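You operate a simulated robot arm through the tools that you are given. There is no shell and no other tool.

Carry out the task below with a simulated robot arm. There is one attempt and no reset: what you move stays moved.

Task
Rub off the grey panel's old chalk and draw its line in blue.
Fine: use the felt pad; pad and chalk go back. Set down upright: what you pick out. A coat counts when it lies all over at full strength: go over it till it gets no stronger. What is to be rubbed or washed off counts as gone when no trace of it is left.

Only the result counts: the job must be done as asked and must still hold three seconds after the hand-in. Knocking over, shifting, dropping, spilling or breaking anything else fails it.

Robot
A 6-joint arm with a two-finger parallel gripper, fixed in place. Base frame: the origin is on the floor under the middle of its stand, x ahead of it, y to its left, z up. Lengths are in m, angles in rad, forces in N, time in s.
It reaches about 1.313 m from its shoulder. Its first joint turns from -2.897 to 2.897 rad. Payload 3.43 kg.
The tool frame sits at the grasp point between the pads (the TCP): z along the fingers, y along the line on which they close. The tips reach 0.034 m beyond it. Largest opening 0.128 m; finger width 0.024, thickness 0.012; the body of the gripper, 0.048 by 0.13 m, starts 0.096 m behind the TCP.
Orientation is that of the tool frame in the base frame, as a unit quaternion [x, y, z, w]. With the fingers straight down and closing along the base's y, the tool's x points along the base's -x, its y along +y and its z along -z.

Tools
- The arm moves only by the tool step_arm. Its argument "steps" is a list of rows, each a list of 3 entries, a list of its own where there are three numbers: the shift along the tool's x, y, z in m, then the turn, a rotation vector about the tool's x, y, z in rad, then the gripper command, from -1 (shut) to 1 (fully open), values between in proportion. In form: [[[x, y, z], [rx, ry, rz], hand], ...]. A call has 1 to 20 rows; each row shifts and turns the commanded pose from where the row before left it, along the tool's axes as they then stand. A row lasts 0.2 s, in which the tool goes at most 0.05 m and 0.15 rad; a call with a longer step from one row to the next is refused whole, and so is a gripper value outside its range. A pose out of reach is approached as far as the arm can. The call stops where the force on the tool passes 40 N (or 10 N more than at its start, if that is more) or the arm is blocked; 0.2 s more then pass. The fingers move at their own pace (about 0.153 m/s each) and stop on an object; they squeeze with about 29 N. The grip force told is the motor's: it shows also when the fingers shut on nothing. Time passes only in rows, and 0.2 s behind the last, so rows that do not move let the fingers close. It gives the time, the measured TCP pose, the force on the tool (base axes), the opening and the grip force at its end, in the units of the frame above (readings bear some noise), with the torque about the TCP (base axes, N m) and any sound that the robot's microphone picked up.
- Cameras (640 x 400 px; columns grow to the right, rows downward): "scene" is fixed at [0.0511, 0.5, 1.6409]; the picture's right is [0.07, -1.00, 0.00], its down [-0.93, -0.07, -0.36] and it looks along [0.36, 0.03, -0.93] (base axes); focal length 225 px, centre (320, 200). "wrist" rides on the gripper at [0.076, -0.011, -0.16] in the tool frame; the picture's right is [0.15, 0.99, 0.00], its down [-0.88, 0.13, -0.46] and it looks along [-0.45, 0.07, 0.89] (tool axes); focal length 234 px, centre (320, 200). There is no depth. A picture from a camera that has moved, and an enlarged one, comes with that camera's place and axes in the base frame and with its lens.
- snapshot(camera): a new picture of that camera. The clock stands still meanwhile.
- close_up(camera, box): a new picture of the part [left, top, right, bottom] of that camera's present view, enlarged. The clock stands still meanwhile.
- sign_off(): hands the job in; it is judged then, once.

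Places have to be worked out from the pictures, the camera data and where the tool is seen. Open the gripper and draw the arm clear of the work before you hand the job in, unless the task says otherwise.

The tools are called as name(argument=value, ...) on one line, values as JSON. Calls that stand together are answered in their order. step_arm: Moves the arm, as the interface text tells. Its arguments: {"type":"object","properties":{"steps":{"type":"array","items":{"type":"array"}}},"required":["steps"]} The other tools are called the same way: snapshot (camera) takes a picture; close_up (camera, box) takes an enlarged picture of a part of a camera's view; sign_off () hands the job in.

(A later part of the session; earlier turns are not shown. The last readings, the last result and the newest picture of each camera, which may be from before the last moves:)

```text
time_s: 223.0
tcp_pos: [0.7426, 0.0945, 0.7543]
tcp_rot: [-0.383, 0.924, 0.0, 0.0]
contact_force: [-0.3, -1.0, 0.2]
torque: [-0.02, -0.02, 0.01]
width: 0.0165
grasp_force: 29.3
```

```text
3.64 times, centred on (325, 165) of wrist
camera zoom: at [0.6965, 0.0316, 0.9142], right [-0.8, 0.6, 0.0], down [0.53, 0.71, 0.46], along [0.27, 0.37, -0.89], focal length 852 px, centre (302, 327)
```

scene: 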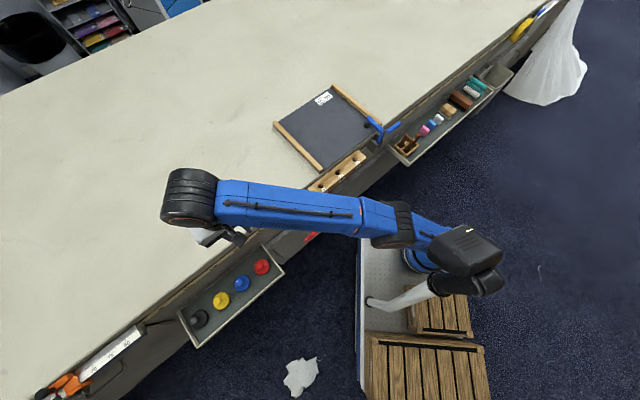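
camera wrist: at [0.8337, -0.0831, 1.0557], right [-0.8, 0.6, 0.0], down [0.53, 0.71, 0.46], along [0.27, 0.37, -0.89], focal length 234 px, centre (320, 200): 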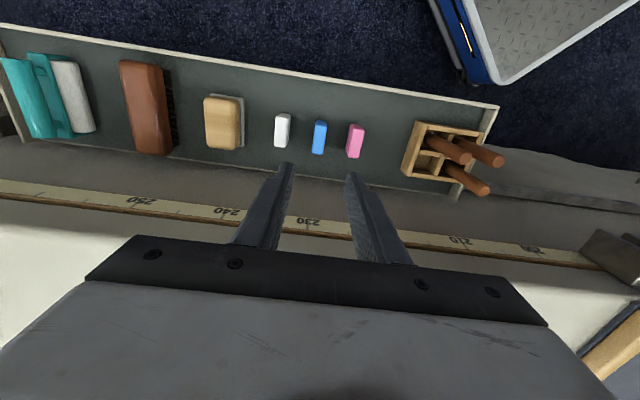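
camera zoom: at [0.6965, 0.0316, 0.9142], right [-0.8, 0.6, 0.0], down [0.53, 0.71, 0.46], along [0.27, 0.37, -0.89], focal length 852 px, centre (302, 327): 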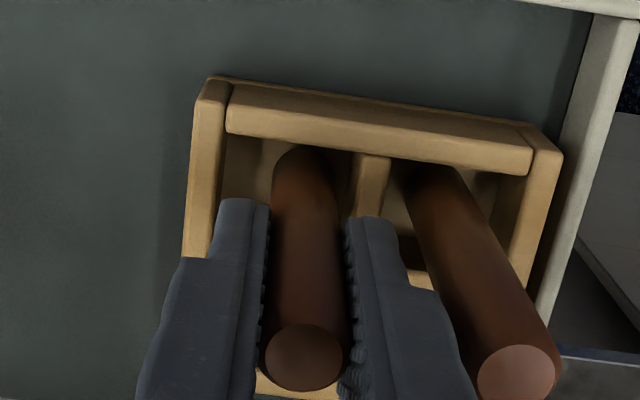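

Gripped. I carry it to the panel, staying clear of the clamp, and hover over the line.

step_arm(steps=[[[0, 0, -0.02], [0, 0, 0], -1], [[0, 0, -0.045], [0, 0, 0], -1], [[0, 0, -0.049], [0, 0, 0], -1], [[0, 0, -0.049], [0, 0, 0], -1], [[0, 0, -0.049], [0, 0, 0], -1], [[0, 0, -0.049], [0, 0, 0], -1], [[0, 0, -0.034], [0, 0, 0], -1], [[-0.0486, 0, 0], [0, 0, 0], -1], [[-0.0486, 0, 0], [0, 0, 0], -1], [[-0.0486, 0, 0], [0, 0, 0], -1], [[-0.0486, 0, 0], [0, 0, 0], -1], [[0, 0.0467, 0], [0, 0, 0], -1], [[0, 0.0467, 0], [0, 0, 0], -1], [[0, 0.0467, 0], [0, 0, 0], -1], [[0, 0.0467, 0], [0, 0, 0], -1], [[0, 0.0467, 0], [0, 0, 0], -1], [[0, 0.0467, 0], [0, 0, 0], -1], [[0, 0, 0.04], [0, 0, 0], -1], [[0, 0, 0.02], [0, 0, 0], -1], [[0, 0, 0], [0, 0, 0], -1]])

close_up(camera="scene", box=[310, 80, 380, 140])

```text
time_s: 227.2
tcp_pos: [0.683, 0.4293, 0.9896]
tcp_rot: [-0.382, 0.924, 0.0, 0.0]
contact_force: [0.2, -0.3, -1.1]
torque: [-0.03, -0.02, -0.03]
width: 0.0168
grasp_force: 29.2
```

```text
6.67 times, centred on (345, 110) of scene
camera zoom: at [0.0511, 0.5, 1.6409], right [0.07, -1.0, 0.0], down [-0.93, -0.07, -0.36], along [0.36, 0.03, -0.93], focal length 1502 px, centre (153, 800)
```

zoom: 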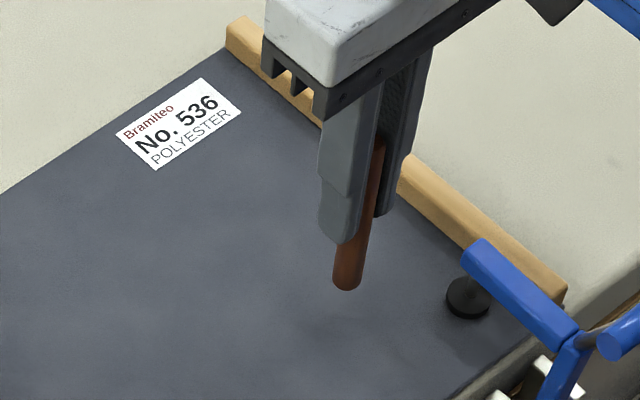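

step_arm(steps=[[[0, 0, 0.008], [0, 0, 0], -1], [[0, 0, 0.004], [0, 0, 0], -1], [[0, 0, 0.002], [0, 0, 0], -1], [[0, 0, 0.001], [0, 0, 0], -1], [[0, 0, 0], [0, 0, 0], -1]])

```text
time_s: 228.4
tcp_pos: [0.6833, 0.4298, 0.9737]
tcp_rot: [-0.381, 0.924, 0.0, 0.0]
contact_force: [0.0, 0.7, 0.1]
torque: [-0.02, 0.01, 0.0]
width: 0.0167
grasp_force: 29.0
```

step_arm(steps=[[[0, 0, 0.001], [0, 0, 0], -1], [[0, 0, 0.001], [0, 0, 0], -1], [[0, 0, 0.001], [0, 0, 0], -1], [[0, 0, 0], [0, 0, 0], -1]])

```text
time_s: 229.4
tcp_pos: [0.6835, 0.4291, 0.9711]
tcp_rot: [-0.382, 0.924, 0.0, 0.0]
contact_force: [0.1, 0.0, 0.1]
torque: [0.02, 0.01, -0.03]
width: 0.0168
grasp_force: 28.8
```

step_arm(steps=[[[0, 0, 0.001], [0, 0, 0], -1], [[0, 0, 0.001], [0, 0, 0], -1], [[0, 0, 0.001], [0, 0, 0], -1], [[0, 0, 0], [0, 0, 0], -1]])

```text
time_s: 230.4
tcp_pos: [0.6822, 0.4281, 0.9692]
tcp_rot: [-0.382, 0.924, 0.0, 0.001]
contact_force: [3.5, -0.7, 6.2]
torque: [-0.1, -0.14, 0.01]
width: 0.0166
grasp_force: 29.2
```

Contact (6 N). I make a short stroke along the line and look for a mark.

step_arm(steps=[[[-0.008, 0, 0.0001], [0, 0, 0], -1], [[-0.008, 0, 0.0001], [0, 0, 0], -1], [[-0.008, 0, 0.0001], [0, 0, 0], -1], [[-0.008, 0, 0.0001], [0, 0, 0], -1], [[-0.008, 0, 0.0001], [0, 0, 0], -1], [[0, 0, 0], [0, 0, 0], -1]])

close_up(camera="scene", box=[310, 80, 380, 140])

close_up(camera="wrist", box=[220, 60, 420, 200])

```text
time_s: 231.8
tcp_pos: [0.7116, 0.4571, 0.9693]
tcp_rot: [-0.382, 0.924, 0.001, 0.0]
contact_force: [-3.5, -4.1, 15.6]
torque: [-0.33, 0.35, -0.02]
width: 0.0167
grasp_force: 28.4
```

```text
6.67 times, centred on (345, 110) of scene
camera zoom: at [0.0511, 0.5, 1.6409], right [0.07, -1.0, 0.0], down [-0.93, -0.07, -0.36], along [0.36, 0.03, -0.93], focal length 1502 px, centre (153, 800)
```

zoom: 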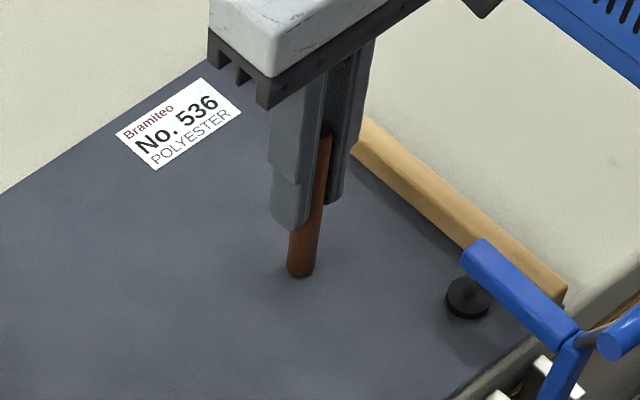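

```text
2.86 times, centred on (320, 130) of wrist
camera zoom: at [0.6643, 0.3941, 1.1285], right [-0.8, 0.6, 0.0], down [0.53, 0.71, 0.46], along [0.27, 0.37, -0.89], focal length 669 px, centre (320, 400)
```

zoom: 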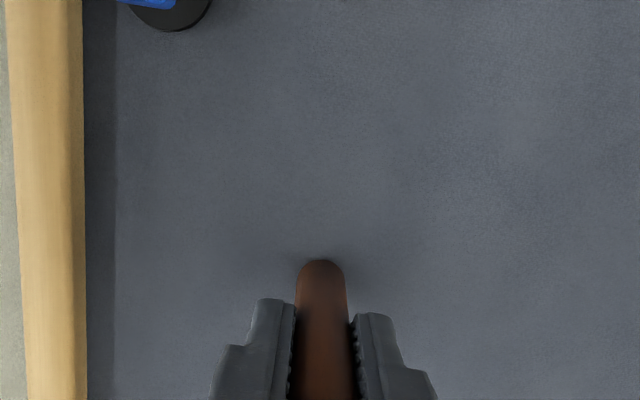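

Rod A leaves no mark either (6–16 N), so the rods aren't chalk. I lift it and return it to its cell.

step_arm(steps=[[[0, 0, -0.04], [0, 0, 0], -1], [[0, 0, -0.04], [0, 0, 0], -1], [[0.04, 0, 0], [0, 0, 0], -1], [[0, -0.0467, 0], [0, 0, 0], -1], [[0, -0.0467, 0], [0, 0, 0], -1], [[0, -0.0467, 0], [0, 0, 0], -1], [[0, -0.0467, 0], [0, 0, 0], -1], [[0, -0.0467, 0], [0, 0, 0], -1], [[0, -0.0467, 0], [0, 0, 0], -1], [[0.0486, 0, 0], [0, 0, 0], -1], [[0.0486, 0, 0], [0, 0, 0], -1], [[0.0486, 0, 0], [0, 0, 0], -1], [[0.0486, 0, 0], [0, 0, 0], -1], [[0, 0, 0.045], [0, 0, 0], -1], [[0, 0, 0.045], [0, 0, 0], -1], [[0, 0, 0.045], [0, 0, 0], -1], [[0, 0, 0], [0, 0, 0], -1]])

snapshot(camera="wrist")

close_up(camera="scene", box=[300, 80, 390, 150])

```text
time_s: 235.4
tcp_pos: [0.7468, 0.0925, 0.9117]
tcp_rot: [-0.382, 0.924, 0.0, 0.0]
contact_force: [0.1, 0.3, 0.0]
torque: [0.02, 0.02, -0.02]
width: 0.0167
grasp_force: 28.9
```

```text
taken
camera wrist: at [0.6992, 0.03, 1.0727], right [-0.8, 0.6, 0.0], down [0.53, 0.71, 0.46], along [0.27, 0.37, -0.89], focal length 234 px, centre (320, 200)
```

wrist: 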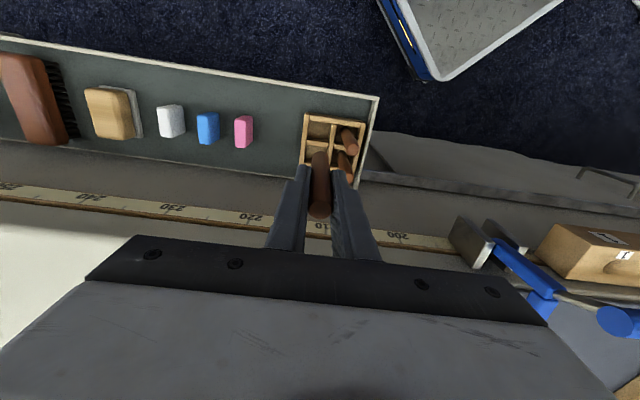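

```text
5.71 times, centred on (345, 115) of scene
camera zoom: at [0.0511, 0.5, 1.6409], right [0.07, -1.0, 0.0], down [-0.93, -0.07, -0.36], along [0.36, 0.03, -0.93], focal length 1288 px, centre (177, 686)
```

zoom: 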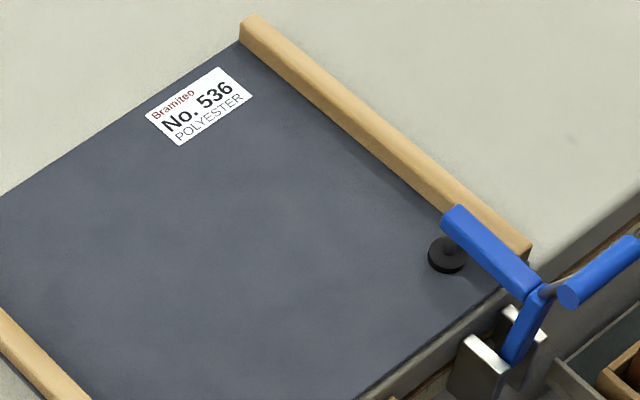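

step_arm(steps=[[[0.0012, 0.002, 0.04], [0, 0, 0], -1], [[0, 0, 0.04], [0, 0, 0], -1], [[0, 0, 0.027], [0, 0, 0], -1], [[0, 0, 0], [0, 0, 0], -1]])

close_up(camera="wrist", box=[250, 100, 400, 210])

```text
time_s: 236.4
tcp_pos: [0.7435, 0.0935, 0.8053]
tcp_rot: [-0.383, 0.924, 0.0, 0.0]
contact_force: [0.0, -0.3, -0.1]
torque: [0.05, 0.0, -0.01]
width: 0.0163
grasp_force: 28.7
```

```text
3.64 times, centred on (325, 155) of wrist
camera zoom: at [0.6965, 0.0316, 0.9651], right [-0.8, 0.6, 0.0], down [0.53, 0.71, 0.46], along [0.27, 0.37, -0.89], focal length 852 px, centre (302, 364)
```

zoom: 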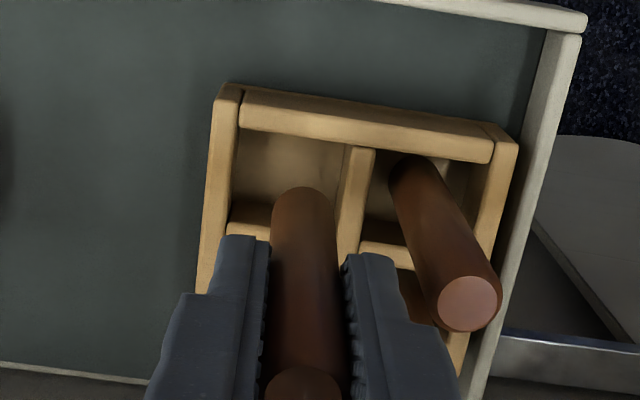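

step_arm(steps=[[[0, 0, 0.015], [0, 0, 0], -1], [[0, 0, 0.015], [0, 0, 0], -1], [[0, 0, 0.012], [0, 0, 0], -1], [[0, 0, 0.005], [0, 0, 0], -1], [[0, 0, 0.003], [0, 0, 0], -1], [[0, 0, 0], [0, 0, 0], -1]])

```text
time_s: 237.8
tcp_pos: [0.7423, 0.094, 0.7553]
tcp_rot: [-0.382, 0.924, 0.0, 0.0]
contact_force: [0.5, 0.4, -0.4]
torque: [0.01, 0.0, -0.03]
width: 0.0166
grasp_force: 29.4
```

step_arm(steps=[[[0, 0, 0.0015], [0, 0, 0], -1], [[0, 0, 0.0015], [0, 0, 0], -1], [[0, 0, 0.001], [0, 0, 0], -1], [[0, 0, 0], [0, 0, 0], -1]])

```text
time_s: 238.8
tcp_pos: [0.7412, 0.0945, 0.7542]
tcp_rot: [-0.383, 0.924, 0.001, 0.002]
contact_force: [0.6, -0.9, 25.9]
torque: [-0.18, 0.03, -0.03]
width: 0.0168
grasp_force: 28.4
```

step_arm(steps=[[[0, 0, -0.001], [0, 0, 0], -1], [[0, 0, 0], [0, 0, 0], -0.7], [[0, 0, 0], [0, 0, 0], -0.55], [[0, 0, 0], [0, 0, 0], -0.55], [[0, 0, -0.02], [0, 0, 0], -0.55], [[0, 0, -0.03], [0, 0, 0], -0.55], [[0, 0, -0.04], [0, 0, 0], -0.55], [[0, 0, -0.045], [0, 0, 0], -0.55], [[0, 0, 0], [0, 0, 0], -0.55]])

close_up(camera="scene", box=[380, 85, 470, 165])

close_up(camera="scene", box=[400, 100, 450, 150])

```text
time_s: 240.8
tcp_pos: [0.7421, 0.0939, 0.8881]
tcp_rot: [-0.382, 0.924, 0.0, -0.001]
contact_force: [-0.1, 0.1, 0.0]
torque: [0.0, -0.02, -0.04]
width: 0.0289
grasp_force: 0.0
```

```text
5.00 times, centred on (425, 125) of scene
camera zoom: at [0.0511, 0.5, 1.6409], right [0.07, -1.0, 0.0], down [-0.93, -0.07, -0.36], along [0.36, 0.03, -0.93], focal length 1127 px, centre (-205, 575)
```

zoom: 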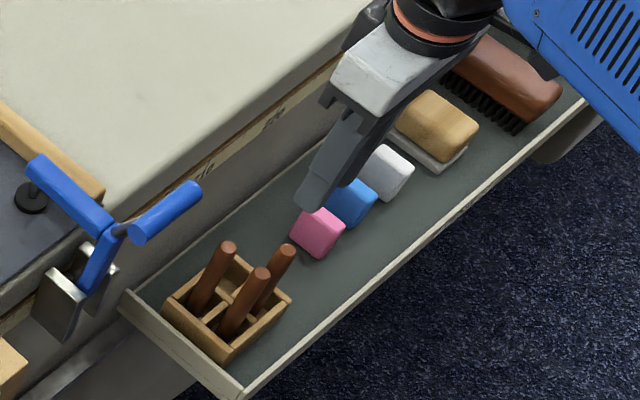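

```text
8.00 times, centred on (425, 125) of scene
camera zoom: at [0.0511, 0.5, 1.6409], right [0.07, -1.0, 0.0], down [-0.93, -0.07, -0.36], along [0.36, 0.03, -0.93], focal length 1803 px, centre (-520, 800)
```

zoom: 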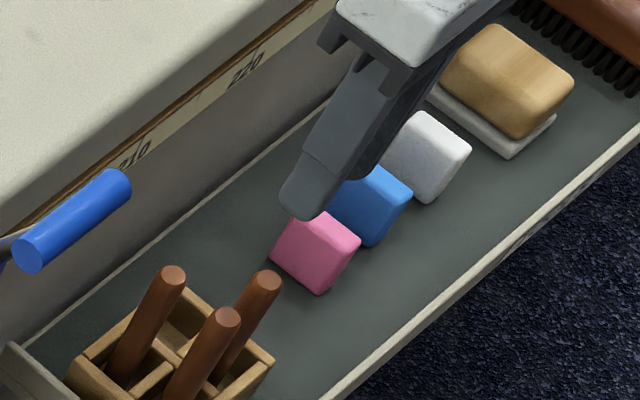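

All rods stand. I notice lettering on the trays' front edges; let me read it, in case it tells what the blocks and sticks are.

close_up(camera="scene", box=[430, 105, 470, 145])

close_up(camera="scene", box=[225, 285, 275, 335])

close_up(camera="scene", box=[480, 60, 520, 110])

close_up(camera="wrist", box=[0, 20, 330, 180])

```text
10.00 times, centred on (450, 125) of scene
camera zoom: at [0.0511, 0.5, 1.6409], right [0.07, -1.0, 0.0], down [-0.93, -0.07, -0.36], along [0.36, 0.03, -0.93], focal length 2253 px, centre (-980, 950)
```

zoom: 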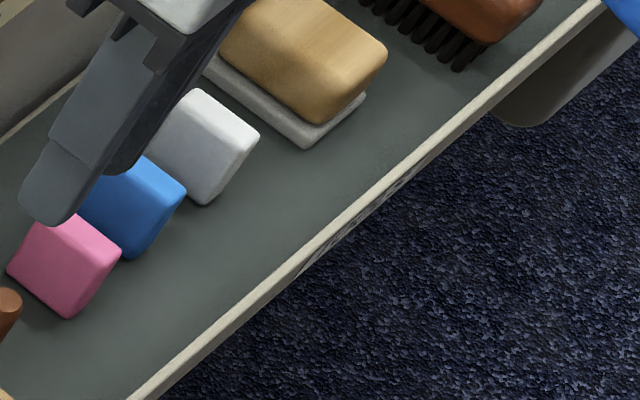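

```text
8.00 times, centred on (250, 310) of scene
camera zoom: at [0.0511, 0.5, 1.6409], right [0.07, -1.0, 0.0], down [-0.93, -0.07, -0.36], along [0.36, 0.03, -0.93], focal length 1803 px, centre (880, -680)
```

zoom: 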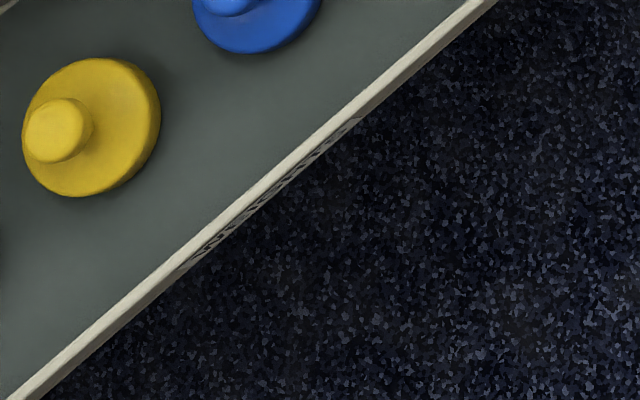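

```text
8.00 times, centred on (500, 85) of scene
camera zoom: at [0.0511, 0.5, 1.6409], right [0.07, -1.0, 0.0], down [-0.93, -0.07, -0.36], along [0.36, 0.03, -0.93], focal length 1803 px, centre (-1120, 1120)
```

zoom: 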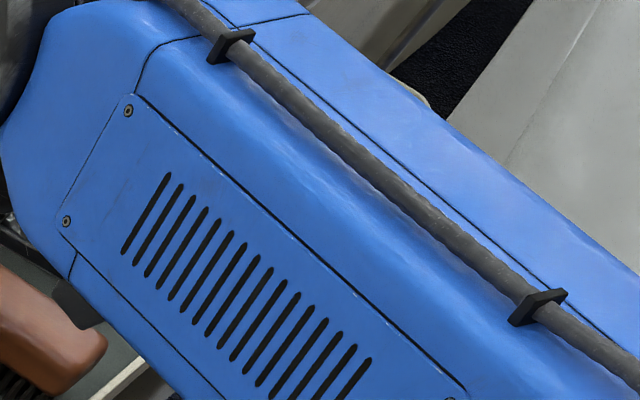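

```text
1.94 times, centred on (165, 100) of wrist
camera zoom: at [0.6962, 0.0322, 1.0485], right [-0.8, 0.6, 0.0], down [0.53, 0.71, 0.46], along [0.27, 0.37, -0.89], focal length 454 px, centre (621, 394)
```

zoom: 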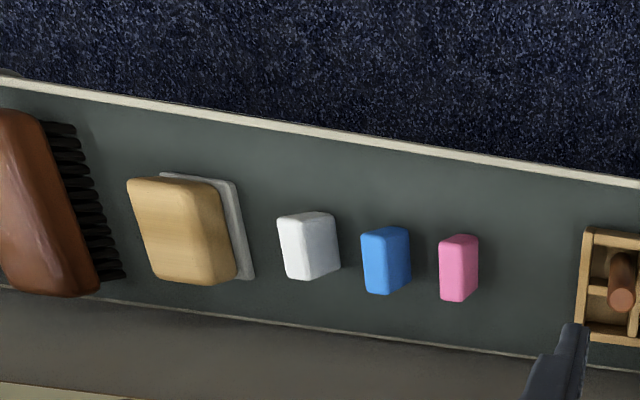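

There is a printed label on each tray's front face. I move the wrist camera out in front of the tray and pitch it to read it.

step_arm(steps=[[[0.03375, -0.03235, 0], [0, 0, 0], -0.5], [[0.03375, -0.03235, 0], [0, 0, 0], -0.5], [[0.03375, -0.03235, 0], [0, 0, 0], -0.5], [[0.03375, -0.03235, 0], [0, 0, 0], -0.5], [[0.03375, -0.03235, 0], [0, 0, 0], -0.5], [[0.03375, -0.03235, 0], [0, 0, 0], -0.5], [[0.03375, -0.03235, 0], [0, 0, 0], -0.5], [[0.03375, -0.03235, 0], [0, 0, 0], -0.5], [[0, 0, 0], [0, -0.125, 0], -0.5], [[0, 0, 0], [0, -0.125, 0], -0.5], [[0, 0, 0], [0, -0.125, 0], -0.5], [[0, 0, 0], [0, -0.125, 0], -0.5], [[0, 0, 0], [0, 0, 0], -0.5]])

snapshot(camera="wrist")

snapshot(camera="scene")

```text
time_s: 243.6
tcp_pos: [0.7326, -0.281, 0.8882]
tcp_rot: [-0.371, 0.895, 0.093, 0.23]
contact_force: [0.1, -0.6, 0.4]
torque: [-0.02, 0.02, 0.03]
width: 0.032
grasp_force: 0.0
```

```text
taken
camera wrist: at [0.639, -0.3907, 0.9919], right [-0.79, 0.61, -0.07], down [0.3, 0.48, 0.82], along [0.54, 0.63, -0.56], focal length 234 px, centre (320, 200)
```

wrist: 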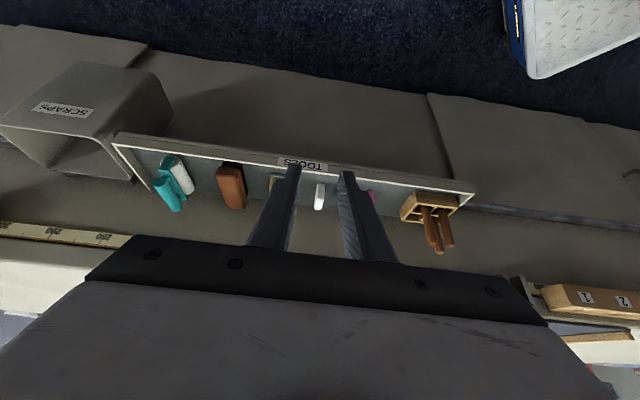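

```text
taken
```

scene: 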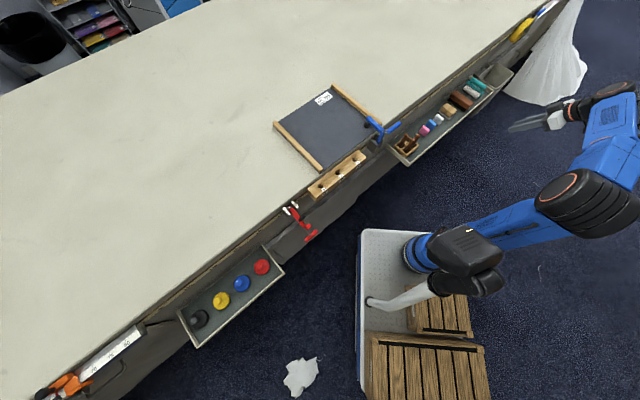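

close_up(camera="wrist", box=[240, 140, 360, 230])

close_up(camera="wrist", box=[380, 170, 490, 260])

close_up(camera="wrist", box=[100, 120, 270, 220])

```text
4.44 times, centred on (300, 185) of wrist
camera zoom: at [0.639, -0.3907, 0.9919], right [-0.79, 0.61, -0.07], down [0.3, 0.48, 0.82], along [0.54, 0.63, -0.56], focal length 1041 px, centre (409, 267)
```

zoom: 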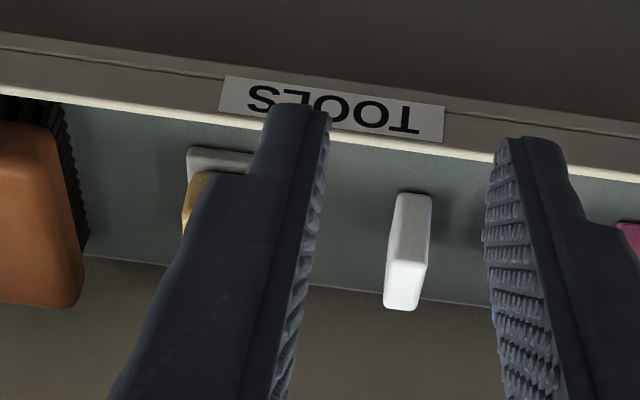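

```text
4.44 times, centred on (435, 215) of wrist
camera zoom: at [0.639, -0.3907, 0.9919], right [-0.79, 0.61, -0.07], down [0.3, 0.48, 0.82], along [0.54, 0.63, -0.56], focal length 1041 px, centre (-191, 133)
```

zoom: 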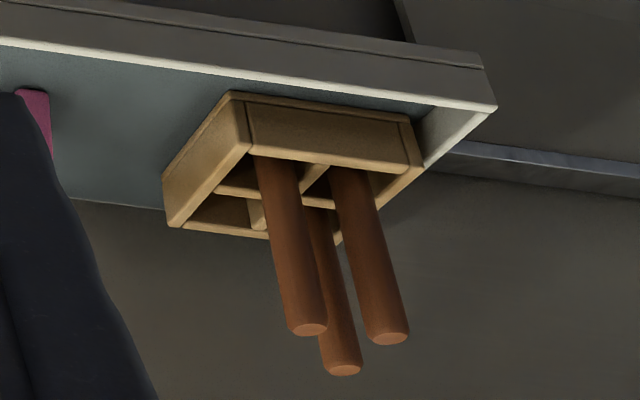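

```text
3.76 times, centred on (185, 170) of wrist
camera zoom: at [0.639, -0.3907, 0.9919], right [-0.79, 0.61, -0.07], down [0.3, 0.48, 0.82], along [0.54, 0.63, -0.56], focal length 882 px, centre (828, 313)
```

zoom: 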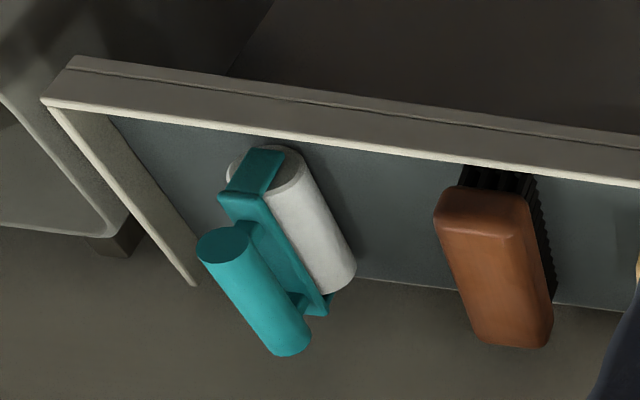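

The tray is simply labelled "TOOLS" (and the bin "SCRAPS"), so the tiles are indeed tailor's chalk among tools. I'll take the blue tile once more and test it on another part of the panel; first I go back above it.

step_arm(steps=[[[0, 0, 0], [0, 0.125, 0], -0.3], [[0, 0, 0], [0, 0.125, 0], -0.3], [[0, 0, 0], [0, 0.125, 0], -0.3], [[0, 0, 0], [0, 0.125, 0], -0.3], [[-0.0412, 0.01123, 0], [0, 0, 0], -0.3], [[-0.0412, 0.01123, 0], [0, 0, 0], -0.3], [[-0.0412, 0.01123, 0], [0, 0, 0], -0.3], [[-0.0412, 0.01123, 0], [0, 0, 0], -0.3], [[-0.0412, 0.01123, 0], [0, 0, 0], -0.3], [[-0.0412, 0.01123, 0], [0, 0, 0], -0.3], [[-0.0412, 0.01123, 0], [0, 0, 0], -0.3], [[0, 0, 0.04], [0, 0, 0], -0.3], [[0, 0, 0.04], [0, 0, 0], -0.3], [[0, 0, 0.033], [0, 0, 0], -0.3], [[0, 0, 0], [0, 0, 0], -0.3]])

close_up(camera="wrist", box=[230, 100, 410, 230])

```text
time_s: 246.8
tcp_pos: [0.8833, -0.0211, 0.7765]
tcp_rot: [-0.382, 0.924, -0.001, 0.0]
contact_force: [0.5, 0.5, 0.1]
torque: [0.0, -0.01, -0.02]
width: 0.0447
grasp_force: 0.1
```

```text
3.08 times, centred on (320, 165) of wrist
camera zoom: at [0.8364, -0.0826, 0.9364], right [-0.8, 0.6, 0.0], down [0.53, 0.71, 0.46], along [0.27, 0.37, -0.89], focal length 720 px, centre (320, 308)
```

zoom: 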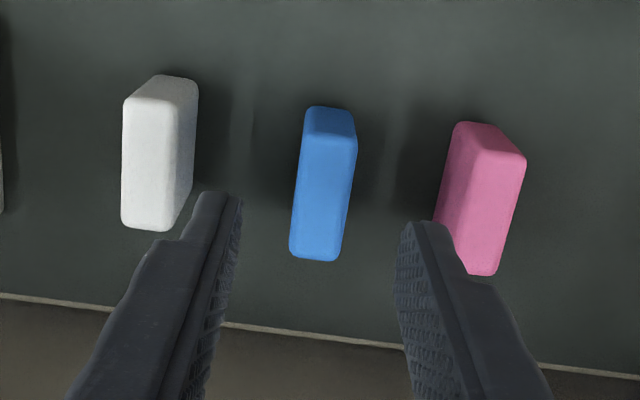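

step_arm(steps=[[[0, 0.0015, 0.015], [0, 0, 0], -0.3], [[0, 0, 0.015], [0, 0, 0], -0.3], [[0, 0, 0.015], [0, 0, 0], -0.3], [[0, 0, 0.0125], [0, 0, 0], -0.3], [[0, 0, 0], [0, 0, 0], -0.3], [[0, 0, 0], [0, 0, 0], -0.6], [[0, 0, 0], [0, 0, 0], -0.8], [[0, 0, 0], [0, 0, 0], -1], [[0, 0, 0], [0, 0, 0], -1]])

step_arm(steps=[[[0, 0, -0.01], [0, 0, 0], -1], [[0, 0, -0.0465], [0, 0, 0], -1], [[0, 0, -0.0465], [0, 0, 0], -1], [[0, 0, -0.0465], [0, 0, 0], -1], [[0, 0, -0.0465], [0, 0, 0], -1], [[0, 0, -0.0465], [0, 0, 0], -1], [[0, 0, -0.0465], [0, 0, 0], -1], [[0, 0, -0.0465], [0, 0, 0], -1], [[-0.0164, 0.0419, 0], [0, 0, 0], -1], [[-0.0164, 0.0419, 0], [0, 0, 0], -1], [[-0.0164, 0.0419, 0], [0, 0, 0], -1], [[-0.0164, 0.0419, 0], [0, 0, 0], -1], [[-0.0164, 0.0419, 0], [0, 0, 0], -1], [[-0.0164, 0.0419, 0], [0, 0, 0], -1], [[-0.0164, 0.0419, 0], [0, 0, 0], -1], [[-0.0164, 0.0419, 0], [0, 0, 0], -1], [[-0.0164, 0.0419, 0], [0, 0, 0], -1], [[-0.0164, 0.0419, 0], [0, 0, 0], -1], [[-0.0164, 0.0415, 0], [0, 0, 0], -1], [[0, 0, 0], [0, 0, 0], -1]])

```text
time_s: 248.8
tcp_pos: [0.8814, -0.0204, 0.7185]
tcp_rot: [-0.382, 0.924, 0.0, 0.0]
contact_force: [0.0, -0.2, 0.2]
torque: [-0.02, 0.0, -0.02]
width: 0.0172
grasp_force: 29.1
```

```text
time_s: 253.0
tcp_pos: [0.681, 0.4351, 1.0547]
tcp_rot: [-0.383, 0.924, 0.0, 0.0]
contact_force: [-0.5, 0.1, -0.8]
torque: [0.0, -0.02, 0.0]
width: 0.0169
grasp_force: 28.8
```

Now I move 0.12 m sideways on the panel (off the old line) and lower to contact there.

step_arm(steps=[[[0, 0.04, 0], [0, 0, 0], -1], [[0, 0.04, 0], [0, 0, 0], -1], [[0, 0.04, 0], [0, 0, 0], -1], [[0, 0, 0.045], [0, 0, 0], -1], [[0, 0, 0.045], [0, 0, 0], -1], [[0, 0, 0.016], [0, 0, 0], -1], [[0, 0, 0.004], [0, 0, 0], -1], [[0, 0, 0.002], [0, 0, 0], -1], [[0, 0, 0], [0, 0, 0], -1]])

```text
time_s: 255.0
tcp_pos: [0.5961, 0.5185, 0.9396]
tcp_rot: [-0.383, 0.924, 0.0, 0.0]
contact_force: [0.1, -0.3, -0.7]
torque: [-0.02, -0.05, -0.03]
width: 0.0171
grasp_force: 29.7
```

step_arm(steps=[[[0, 0, 0.001], [0, 0, 0], -1], [[0, 0, 0.001], [0, 0, 0], -1], [[0, 0, 0.0008], [0, 0, 0], -1], [[0, 0, 0], [0, 0, 0], -1]])

```text
time_s: 256.0
tcp_pos: [0.5979, 0.5185, 0.9395]
tcp_rot: [-0.383, 0.924, 0.001, 0.001]
contact_force: [0.5, 3.6, 8.9]
torque: [0.12, -0.02, -0.03]
width: 0.0171
grasp_force: 29.0
```

Contact (9 N). I stroke 50 mm outward and back here and look.

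step_arm(steps=[[[-0.01, 0, 0.0001], [0, 0, 0], -1], [[-0.01, 0, 0.0001], [0, 0, 0], -1], [[-0.01, 0, 0.0001], [0, 0, 0], -1], [[-0.01, 0, 0.0001], [0, 0, 0], -1], [[-0.01, 0, 0.0001], [0, 0, 0], -1], [[0.01, 0, 0], [0, 0, 0], -1], [[0.01, 0, 0], [0, 0, 0], -1], [[0.01, 0, 0], [0, 0, 0], -1], [[0.01, 0, 0], [0, 0, 0], -1], [[0.01, 0, 0], [0, 0, 0], -1], [[-0.01, 0, 0], [0, 0, 0], -1], [[-0.01, 0, 0], [0, 0, 0], -1], [[-0.01, 0, 0], [0, 0, 0], -1], [[-0.01, 0, 0], [0, 0, 0], -1], [[-0.01, 0, 0], [0, 0, 0], -1], [[0, 0, 0], [0, 0, 0], -1]])

close_up(camera="scene", box=[280, 90, 370, 160])

close_up(camera="wrist", box=[220, 60, 420, 200])

```text
time_s: 259.4
tcp_pos: [0.6342, 0.5536, 0.9389]
tcp_rot: [-0.383, 0.924, 0.0, 0.0]
contact_force: [-3.7, -2.5, 9.0]
torque: [-0.16, 0.2, 0.01]
width: 0.017
grasp_force: 29.0
```

```text
5.71 times, centred on (325, 125) of scene
camera zoom: at [0.0511, 0.5, 1.6409], right [0.07, -1.0, 0.0], down [-0.93, -0.07, -0.36], along [0.36, 0.03, -0.93], focal length 1288 px, centre (291, 629)
```

zoom: 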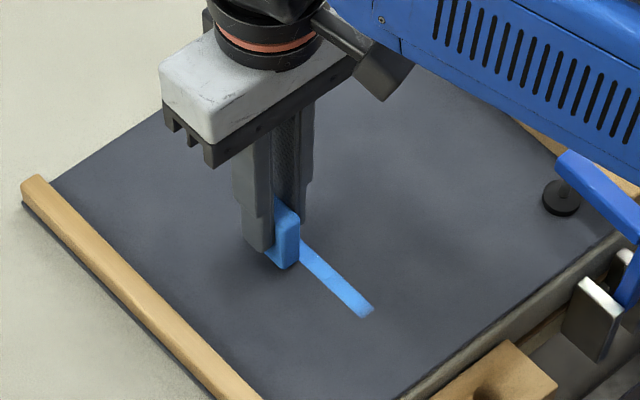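

```text
2.86 times, centred on (320, 130) of wrist
camera zoom: at [0.5872, 0.4919, 1.0985], right [-0.8, 0.6, 0.0], down [0.53, 0.71, 0.46], along [0.27, 0.37, -0.89], focal length 669 px, centre (320, 400)
```

zoom: 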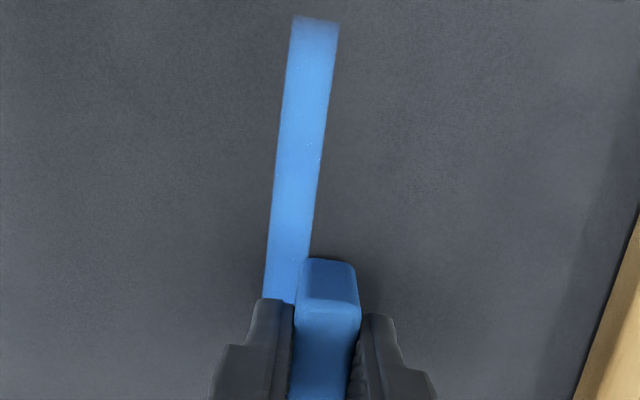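

Here the blue chalk does mark — a solid blue band. So the line to draw is apparently not where the old smear was rubbed. I lift and step back to see where the mark lies relative to the tile's path.

step_arm(steps=[[[0, 0, -0.03], [0, 0, 0], -1], [[0, 0, -0.03], [0, 0, 0], -1], [[0, 0.045, 0], [0, 0, 0], -1], [[0, 0.045, 0], [0, 0, 0], -1], [[0, 0, 0], [0, 0, 0], -1]])

close_up(camera="scene", box=[280, 90, 380, 170])

snapshot(camera="wrist")

```text
time_s: 260.6
tcp_pos: [0.5696, 0.6171, 0.9978]
tcp_rot: [-0.382, 0.924, 0.0, 0.001]
contact_force: [-1.0, -0.2, -0.8]
torque: [0.0, 0.01, -0.01]
width: 0.0173
grasp_force: 28.6
```

```text
5.00 times, centred on (330, 130) of scene
camera zoom: at [0.0511, 0.5, 1.6409], right [0.07, -1.0, 0.0], down [-0.93, -0.07, -0.36], along [0.36, 0.03, -0.93], focal length 1127 px, centre (270, 550)
```

zoom: 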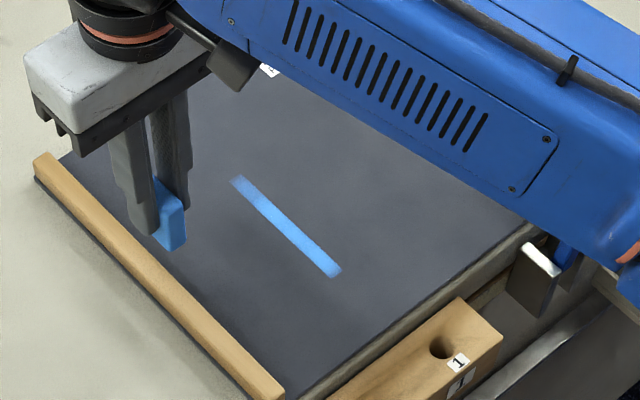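

```text
taken
camera wrist: at [0.5229, 0.5549, 1.1585], right [-0.8, 0.6, 0.0], down [0.53, 0.71, 0.46], along [0.27, 0.37, -0.89], focal length 234 px, centre (320, 200)
```

wrist: 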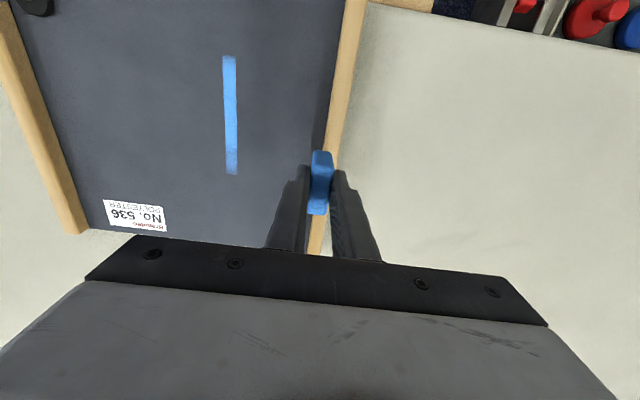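

The mark lies on a straight strip about 14 mm wide at a fixed place (about 13 mm beside the tile's path), with soft ends — so the panel has its own line there, and only that takes the chalk. I now place the tile exactly over that strip, starting near its near end.

close_up(camera="wrist", box=[180, 30, 280, 200])

close_up(camera="scene", box=[315, 115, 355, 155])

```text
2.35 times, centred on (230, 115) of wrist
camera zoom: at [0.5229, 0.5549, 1.1585], right [-0.8, 0.6, 0.0], down [0.53, 0.71, 0.46], along [0.27, 0.37, -0.89], focal length 551 px, centre (532, 400)
```

zoom: 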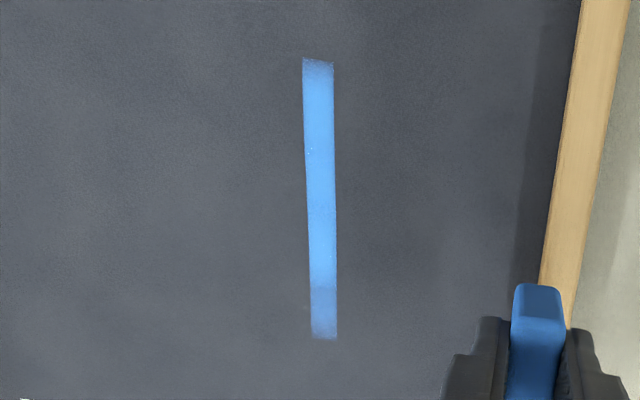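

```text
10.00 times, centred on (335, 135) of scene
camera zoom: at [0.0511, 0.5, 1.6409], right [0.07, -1.0, 0.0], down [-0.93, -0.07, -0.36], along [0.36, 0.03, -0.93], focal length 2253 px, centre (170, 850)
```

zoom: 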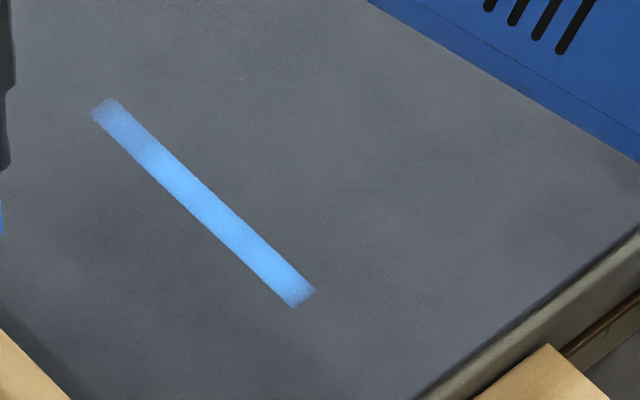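

The strip has sharp borders: about 0.12 m long (u from −0.062 to +0.062) and ~13 mm wide at v≈−0.109; the coat is weaker at the ends. I align the tile over it and lower.

step_arm(steps=[[[0.0242, -0.0344, 0], [0, 0, 0], -1], [[0.0242, -0.0344, 0], [0, 0, 0], -1], [[0.0242, -0.0343, 0], [0, 0, 0], -1], [[0, 0, 0.042], [0, 0, 0], -1], [[0, 0, 0.01], [0, 0, 0], -1], [[0, 0, 0.003], [0, 0, 0], -1], [[0, 0, 0.002], [0, 0, 0], -1], [[0, 0, 0], [0, 0, 0], -1]])

close_up(camera="wrist", box=[220, 80, 420, 220])

```text
time_s: 262.4
tcp_pos: [0.5913, 0.4936, 0.9418]
tcp_rot: [-0.383, 0.924, 0.0, 0.0]
contact_force: [-0.8, 0.5, -0.1]
torque: [0.01, 0.01, 0.0]
width: 0.0169
grasp_force: 29.4
```

```text
2.86 times, centred on (320, 150) of wrist
camera zoom: at [0.5448, 0.4313, 1.1016], right [-0.8, 0.6, 0.0], down [0.53, 0.71, 0.46], along [0.27, 0.37, -0.89], focal length 669 px, centre (320, 343)
```

zoom: 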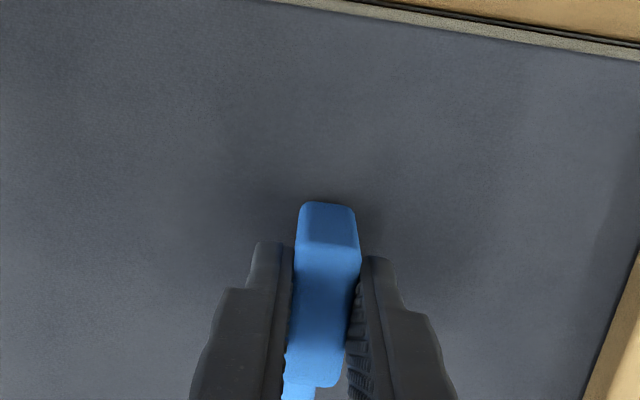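

step_arm(steps=[[[0, 0, 0.001], [0, 0, 0], -1], [[0, 0, 0.001], [0, 0, 0], -1], [[0, 0, 0], [0, 0, 0], -1]])

```text
time_s: 263.2
tcp_pos: [0.5911, 0.4928, 0.9388]
tcp_rot: [-0.383, 0.924, 0.0, 0.0]
contact_force: [-0.2, -0.4, -0.8]
torque: [-0.01, -0.03, 0.01]
width: 0.017
grasp_force: 28.4
```

step_arm(steps=[[[0, 0, 0.0006], [0, 0, 0], -1], [[0, 0, 0.0005], [0, 0, 0], -1], [[0, 0, 0], [0, 0, 0], -1]])

```text
time_s: 264.0
tcp_pos: [0.5915, 0.4942, 0.9383]
tcp_rot: [-0.383, 0.924, 0.001, 0.0]
contact_force: [-1.2, 0.5, 3.1]
torque: [-0.02, 0.09, 0.02]
width: 0.0169
grasp_force: 28.6
```

Contact 3 N. I press a touch more and go over the whole strip out and back.

step_arm(steps=[[[0.006, 0, 0.0003], [0, 0, 0], -1], [[-0.012, 0, 0.0001], [0, 0, 0], -1], [[-0.012, 0, 0.0001], [0, 0, 0], -1], [[-0.012, 0, 0.0001], [0, 0, 0], -1], [[-0.012, 0, 0.0001], [0, 0, 0], -1], [[-0.012, 0, 0.0001], [0, 0, 0], -1], [[-0.012, 0, 0.0001], [0, 0, 0], -1], [[-0.012, 0, 0.0001], [0, 0, 0], -1], [[-0.012, 0, 0.0001], [0, 0, 0], -1], [[-0.012, 0, 0.0001], [0, 0, 0], -1], [[-0.012, 0, 0.0001], [0, 0, 0], -1], [[0, 0, 0], [0, 0, 0], -1]])

close_up(camera="wrist", box=[220, 40, 420, 180])

close_up(camera="scene", box=[280, 90, 370, 160])

```text
time_s: 266.6
tcp_pos: [0.6721, 0.574, 0.9377]
tcp_rot: [-0.383, 0.924, 0.0, 0.001]
contact_force: [-7.2, -4.9, 21.8]
torque: [-0.14, 0.27, 0.01]
width: 0.0171
grasp_force: 29.2
```

```text
2.86 times, centred on (320, 110) of wrist
camera zoom: at [0.6248, 0.5115, 1.0978], right [-0.8, 0.6, 0.0], down [0.53, 0.71, 0.46], along [0.27, 0.37, -0.89], focal length 669 px, centre (320, 457)
```

zoom: 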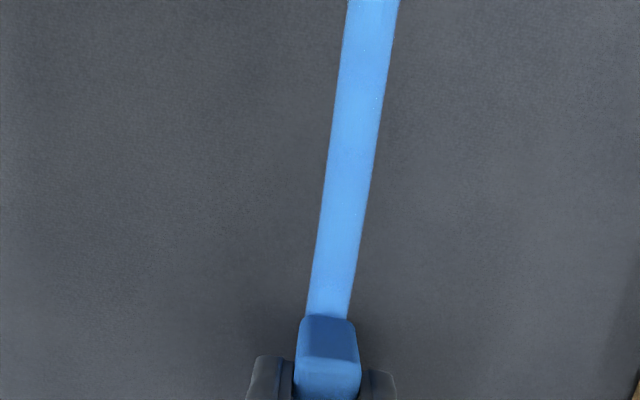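

```text
5.71 times, centred on (325, 125) of scene
camera zoom: at [0.0511, 0.5, 1.6409], right [0.07, -1.0, 0.0], down [-0.93, -0.07, -0.36], along [0.36, 0.03, -0.93], focal length 1288 px, centre (291, 629)
```

zoom: 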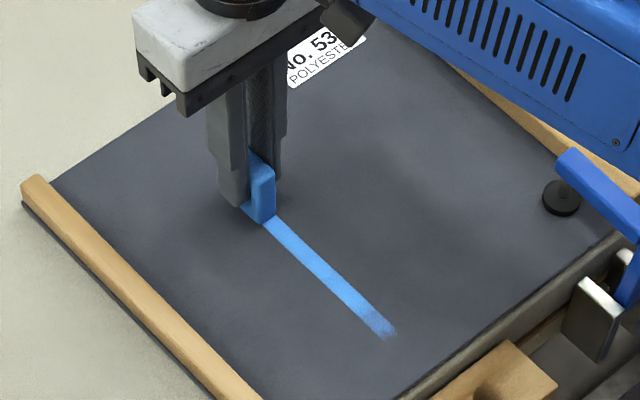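

The mark follows the strip and keeps extending as I go further, so the line is longer than my stroke. I continue outward toward the panel's far edge to find its end.

step_arm(steps=[[[-0.011, 0, 0], [0, 0, 0], -1], [[-0.011, 0, 0], [0, 0, 0], -1], [[-0.011, 0, 0], [0, 0, 0], -1], [[-0.011, 0, 0.0001], [0, 0, 0], -1], [[-0.011, 0, 0.0001], [0, 0, 0], -1], [[-0.011, 0, 0.0001], [0, 0, 0], -1], [[0, 0, 0], [0, 0, 0], -1]])

close_up(camera="wrist", box=[220, 40, 420, 180])

close_up(camera="scene", box=[280, 80, 370, 160])

```text
time_s: 268.2
tcp_pos: [0.7179, 0.6203, 0.9364]
tcp_rot: [-0.382, 0.924, 0.0, 0.002]
contact_force: [-4.6, -4.5, 18.7]
torque: [0.02, 0.03, -0.03]
width: 0.0171
grasp_force: 29.8
```

```text
2.86 times, centred on (320, 110) of wrist
camera zoom: at [0.6714, 0.5584, 1.0965], right [-0.8, 0.6, 0.0], down [0.53, 0.71, 0.46], along [0.27, 0.37, -0.89], focal length 669 px, centre (320, 457)
```

zoom: 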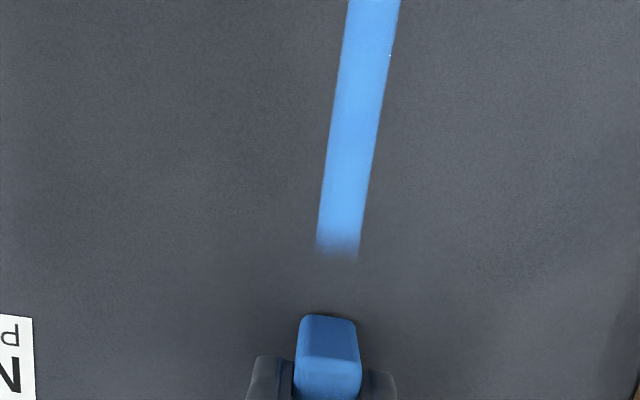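

```text
5.00 times, centred on (325, 120) of scene
camera zoom: at [0.0511, 0.5, 1.6409], right [0.07, -1.0, 0.0], down [-0.93, -0.07, -0.36], along [0.36, 0.03, -0.93], focal length 1127 px, centre (295, 600)
```

zoom: 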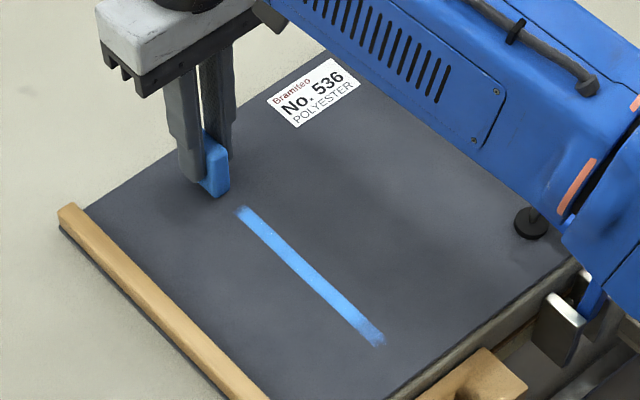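

Found the far end (u≈+0.088): the tile went past it with no further mark. The line seems symmetric, so the near end should be around u≈−0.09. I stroke back over its full length to past the near end.

step_arm(steps=[[[0.012, 0, -0.0001], [0, 0, 0], -1], [[0.012, 0, 0], [0, 0, 0], -1], [[0.012, 0, -0.0001], [0, 0, 0], -1], [[0.012, 0, 0], [0, 0, 0], -1], [[0.012, 0, -0.0001], [0, 0, 0], -1], [[0.012, 0, 0], [0, 0, 0], -1], [[0.012, 0, -0.0001], [0, 0, 0], -1], [[0.012, 0, 0], [0, 0, 0], -1], [[0.012, 0, -0.0001], [0, 0, 0], -1], [[0.012, 0, -0.0001], [0, 0, 0], -1], [[0.012, 0, -0.0001], [0, 0, 0], -1], [[0.012, 0, -0.0001], [0, 0, 0], -1], [[0.012, 0, -0.0001], [0, 0, 0], -1], [[0.012, 0, -0.0001], [0, 0, 0], -1], [[0.012, 0, -0.0001], [0, 0, 0], -1], [[0.012, 0, -0.0001], [0, 0, 0], -1], [[0.012, 0, -0.0001], [0, 0, 0], -1], [[0.012, 0, -0.0001], [0, 0, 0], -1]])

close_up(camera="scene", box=[280, 80, 380, 170])

close_up(camera="wrist", box=[220, 60, 420, 200])

```text
time_s: 272.0
tcp_pos: [0.5655, 0.467, 0.9366]
tcp_rot: [-0.382, 0.924, 0.0, 0.0]
contact_force: [-0.6, -0.6, -0.9]
torque: [-0.04, 0.01, 0.01]
width: 0.017
grasp_force: 28.6
```

```text
4.44 times, centred on (330, 125) of scene
camera zoom: at [0.0511, 0.5, 1.6409], right [0.07, -1.0, 0.0], down [-0.93, -0.07, -0.36], along [0.36, 0.03, -0.93], focal length 1002 px, centre (276, 533)
```

zoom: 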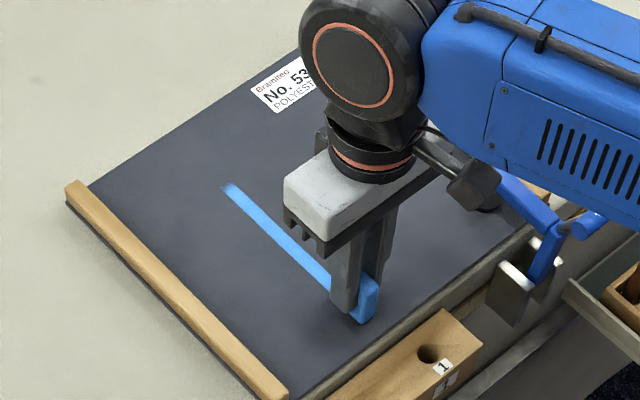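

```text
2.86 times, centred on (320, 130) of wrist
camera zoom: at [0.5188, 0.4056, 1.0966], right [-0.8, 0.6, 0.0], down [0.53, 0.71, 0.46], along [0.27, 0.37, -0.89], focal length 669 px, centre (320, 400)
```

zoom: 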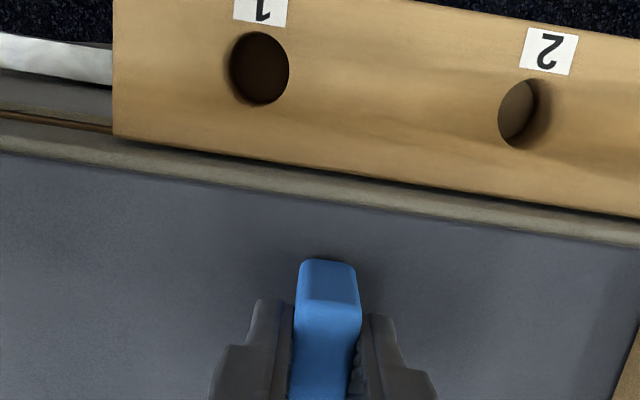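

Contact was lost toward the near end. I lower to regain contact here and stroke over the near part.

step_arm(steps=[[[0, 0, 0.0005], [0, 0, 0], -1], [[0, 0, 0.0004], [0, 0, 0], -1], [[0, 0, 0], [0, 0, 0], -1]])

```text
time_s: 272.8
tcp_pos: [0.5657, 0.4669, 0.9371]
tcp_rot: [-0.383, 0.924, 0.0, 0.0]
contact_force: [-0.2, 0.7, -1.0]
torque: [-0.01, -0.04, -0.01]
width: 0.0171
grasp_force: 28.8
```

step_arm(steps=[[[0, 0, 0.0005], [0, 0, 0], -1], [[0, 0, 0.0004], [0, 0, 0], -1], [[0, 0, 0], [0, 0, 0], -1]])

```text
time_s: 273.6
tcp_pos: [0.5648, 0.4672, 0.9354]
tcp_rot: [-0.383, 0.924, 0.001, 0.001]
contact_force: [1.1, 0.5, 9.8]
torque: [0.0, -0.07, 0.0]
width: 0.017
grasp_force: 29.1
```

Contact 10 N. I stroke outward over the entire line.

step_arm(steps=[[[-0.012, 0, 0.0001], [0, 0, 0], -1], [[-0.012, 0, 0.0001], [0, 0, 0], -1], [[-0.012, 0, 0.0001], [0, 0, 0], -1], [[-0.012, 0, 0.0001], [0, 0, 0], -1], [[-0.012, 0, 0.0001], [0, 0, 0], -1], [[-0.012, 0, 0.0001], [0, 0, 0], -1], [[-0.012, 0, 0.0001], [0, 0, 0], -1], [[-0.012, 0, 0.0001], [0, 0, 0], -1], [[-0.012, 0, 0], [0, 0, 0], -1], [[-0.012, 0, 0.0001], [0, 0, 0], -1], [[-0.012, 0, 0], [0, 0, 0], -1], [[-0.012, 0, 0.0001], [0, 0, 0], -1], [[-0.012, 0, 0], [0, 0, 0], -1], [[-0.012, 0, 0.0001], [0, 0, 0], -1], [[-0.012, 0, 0], [0, 0, 0], -1], [[-0.012, 0, 0], [0, 0, 0], -1], [[0, 0, 0], [0, 0, 0], -1]])

close_up(camera="scene", box=[290, 90, 380, 165])

close_up(camera="wrist", box=[240, 0, 420, 160])

```text
time_s: 277.2
tcp_pos: [0.6998, 0.604, 0.9351]
tcp_rot: [-0.383, 0.924, 0.001, 0.001]
contact_force: [-6.0, -6.7, 21.1]
torque: [-0.2, 0.19, -0.04]
width: 0.0169
grasp_force: 28.9
```

```text
5.33 times, centred on (335, 128) of scene
camera zoom: at [0.0511, 0.5, 1.6409], right [0.07, -1.0, 0.0], down [-0.93, -0.07, -0.36], along [0.36, 0.03, -0.93], focal length 1202 px, centre (240, 587)
```

zoom: 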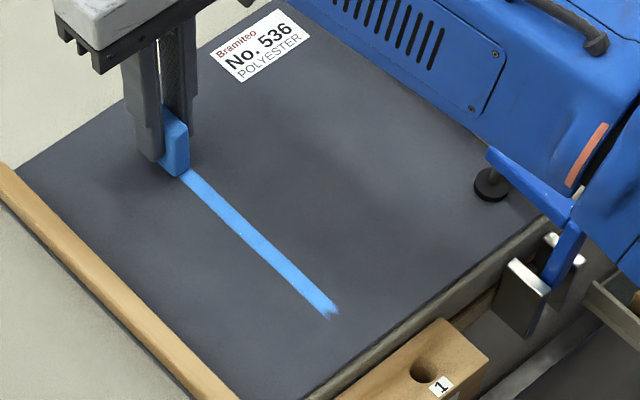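

```text
2.50 times, centred on (330, 80) of wrist
camera zoom: at [0.6539, 0.5416, 1.0956], right [-0.8, 0.6, 0.0], down [0.53, 0.71, 0.46], along [0.27, 0.37, -0.89], focal length 585 px, centre (295, 500)
```

zoom: 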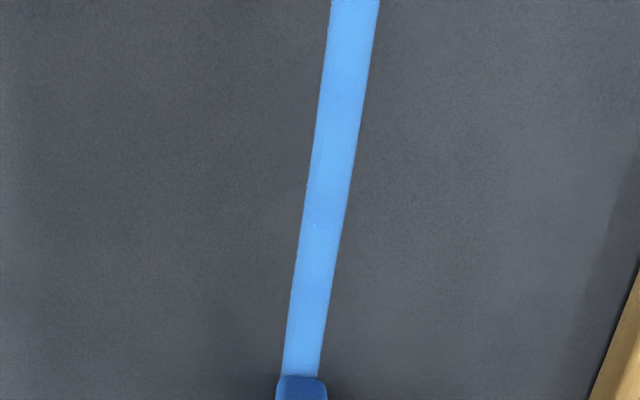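

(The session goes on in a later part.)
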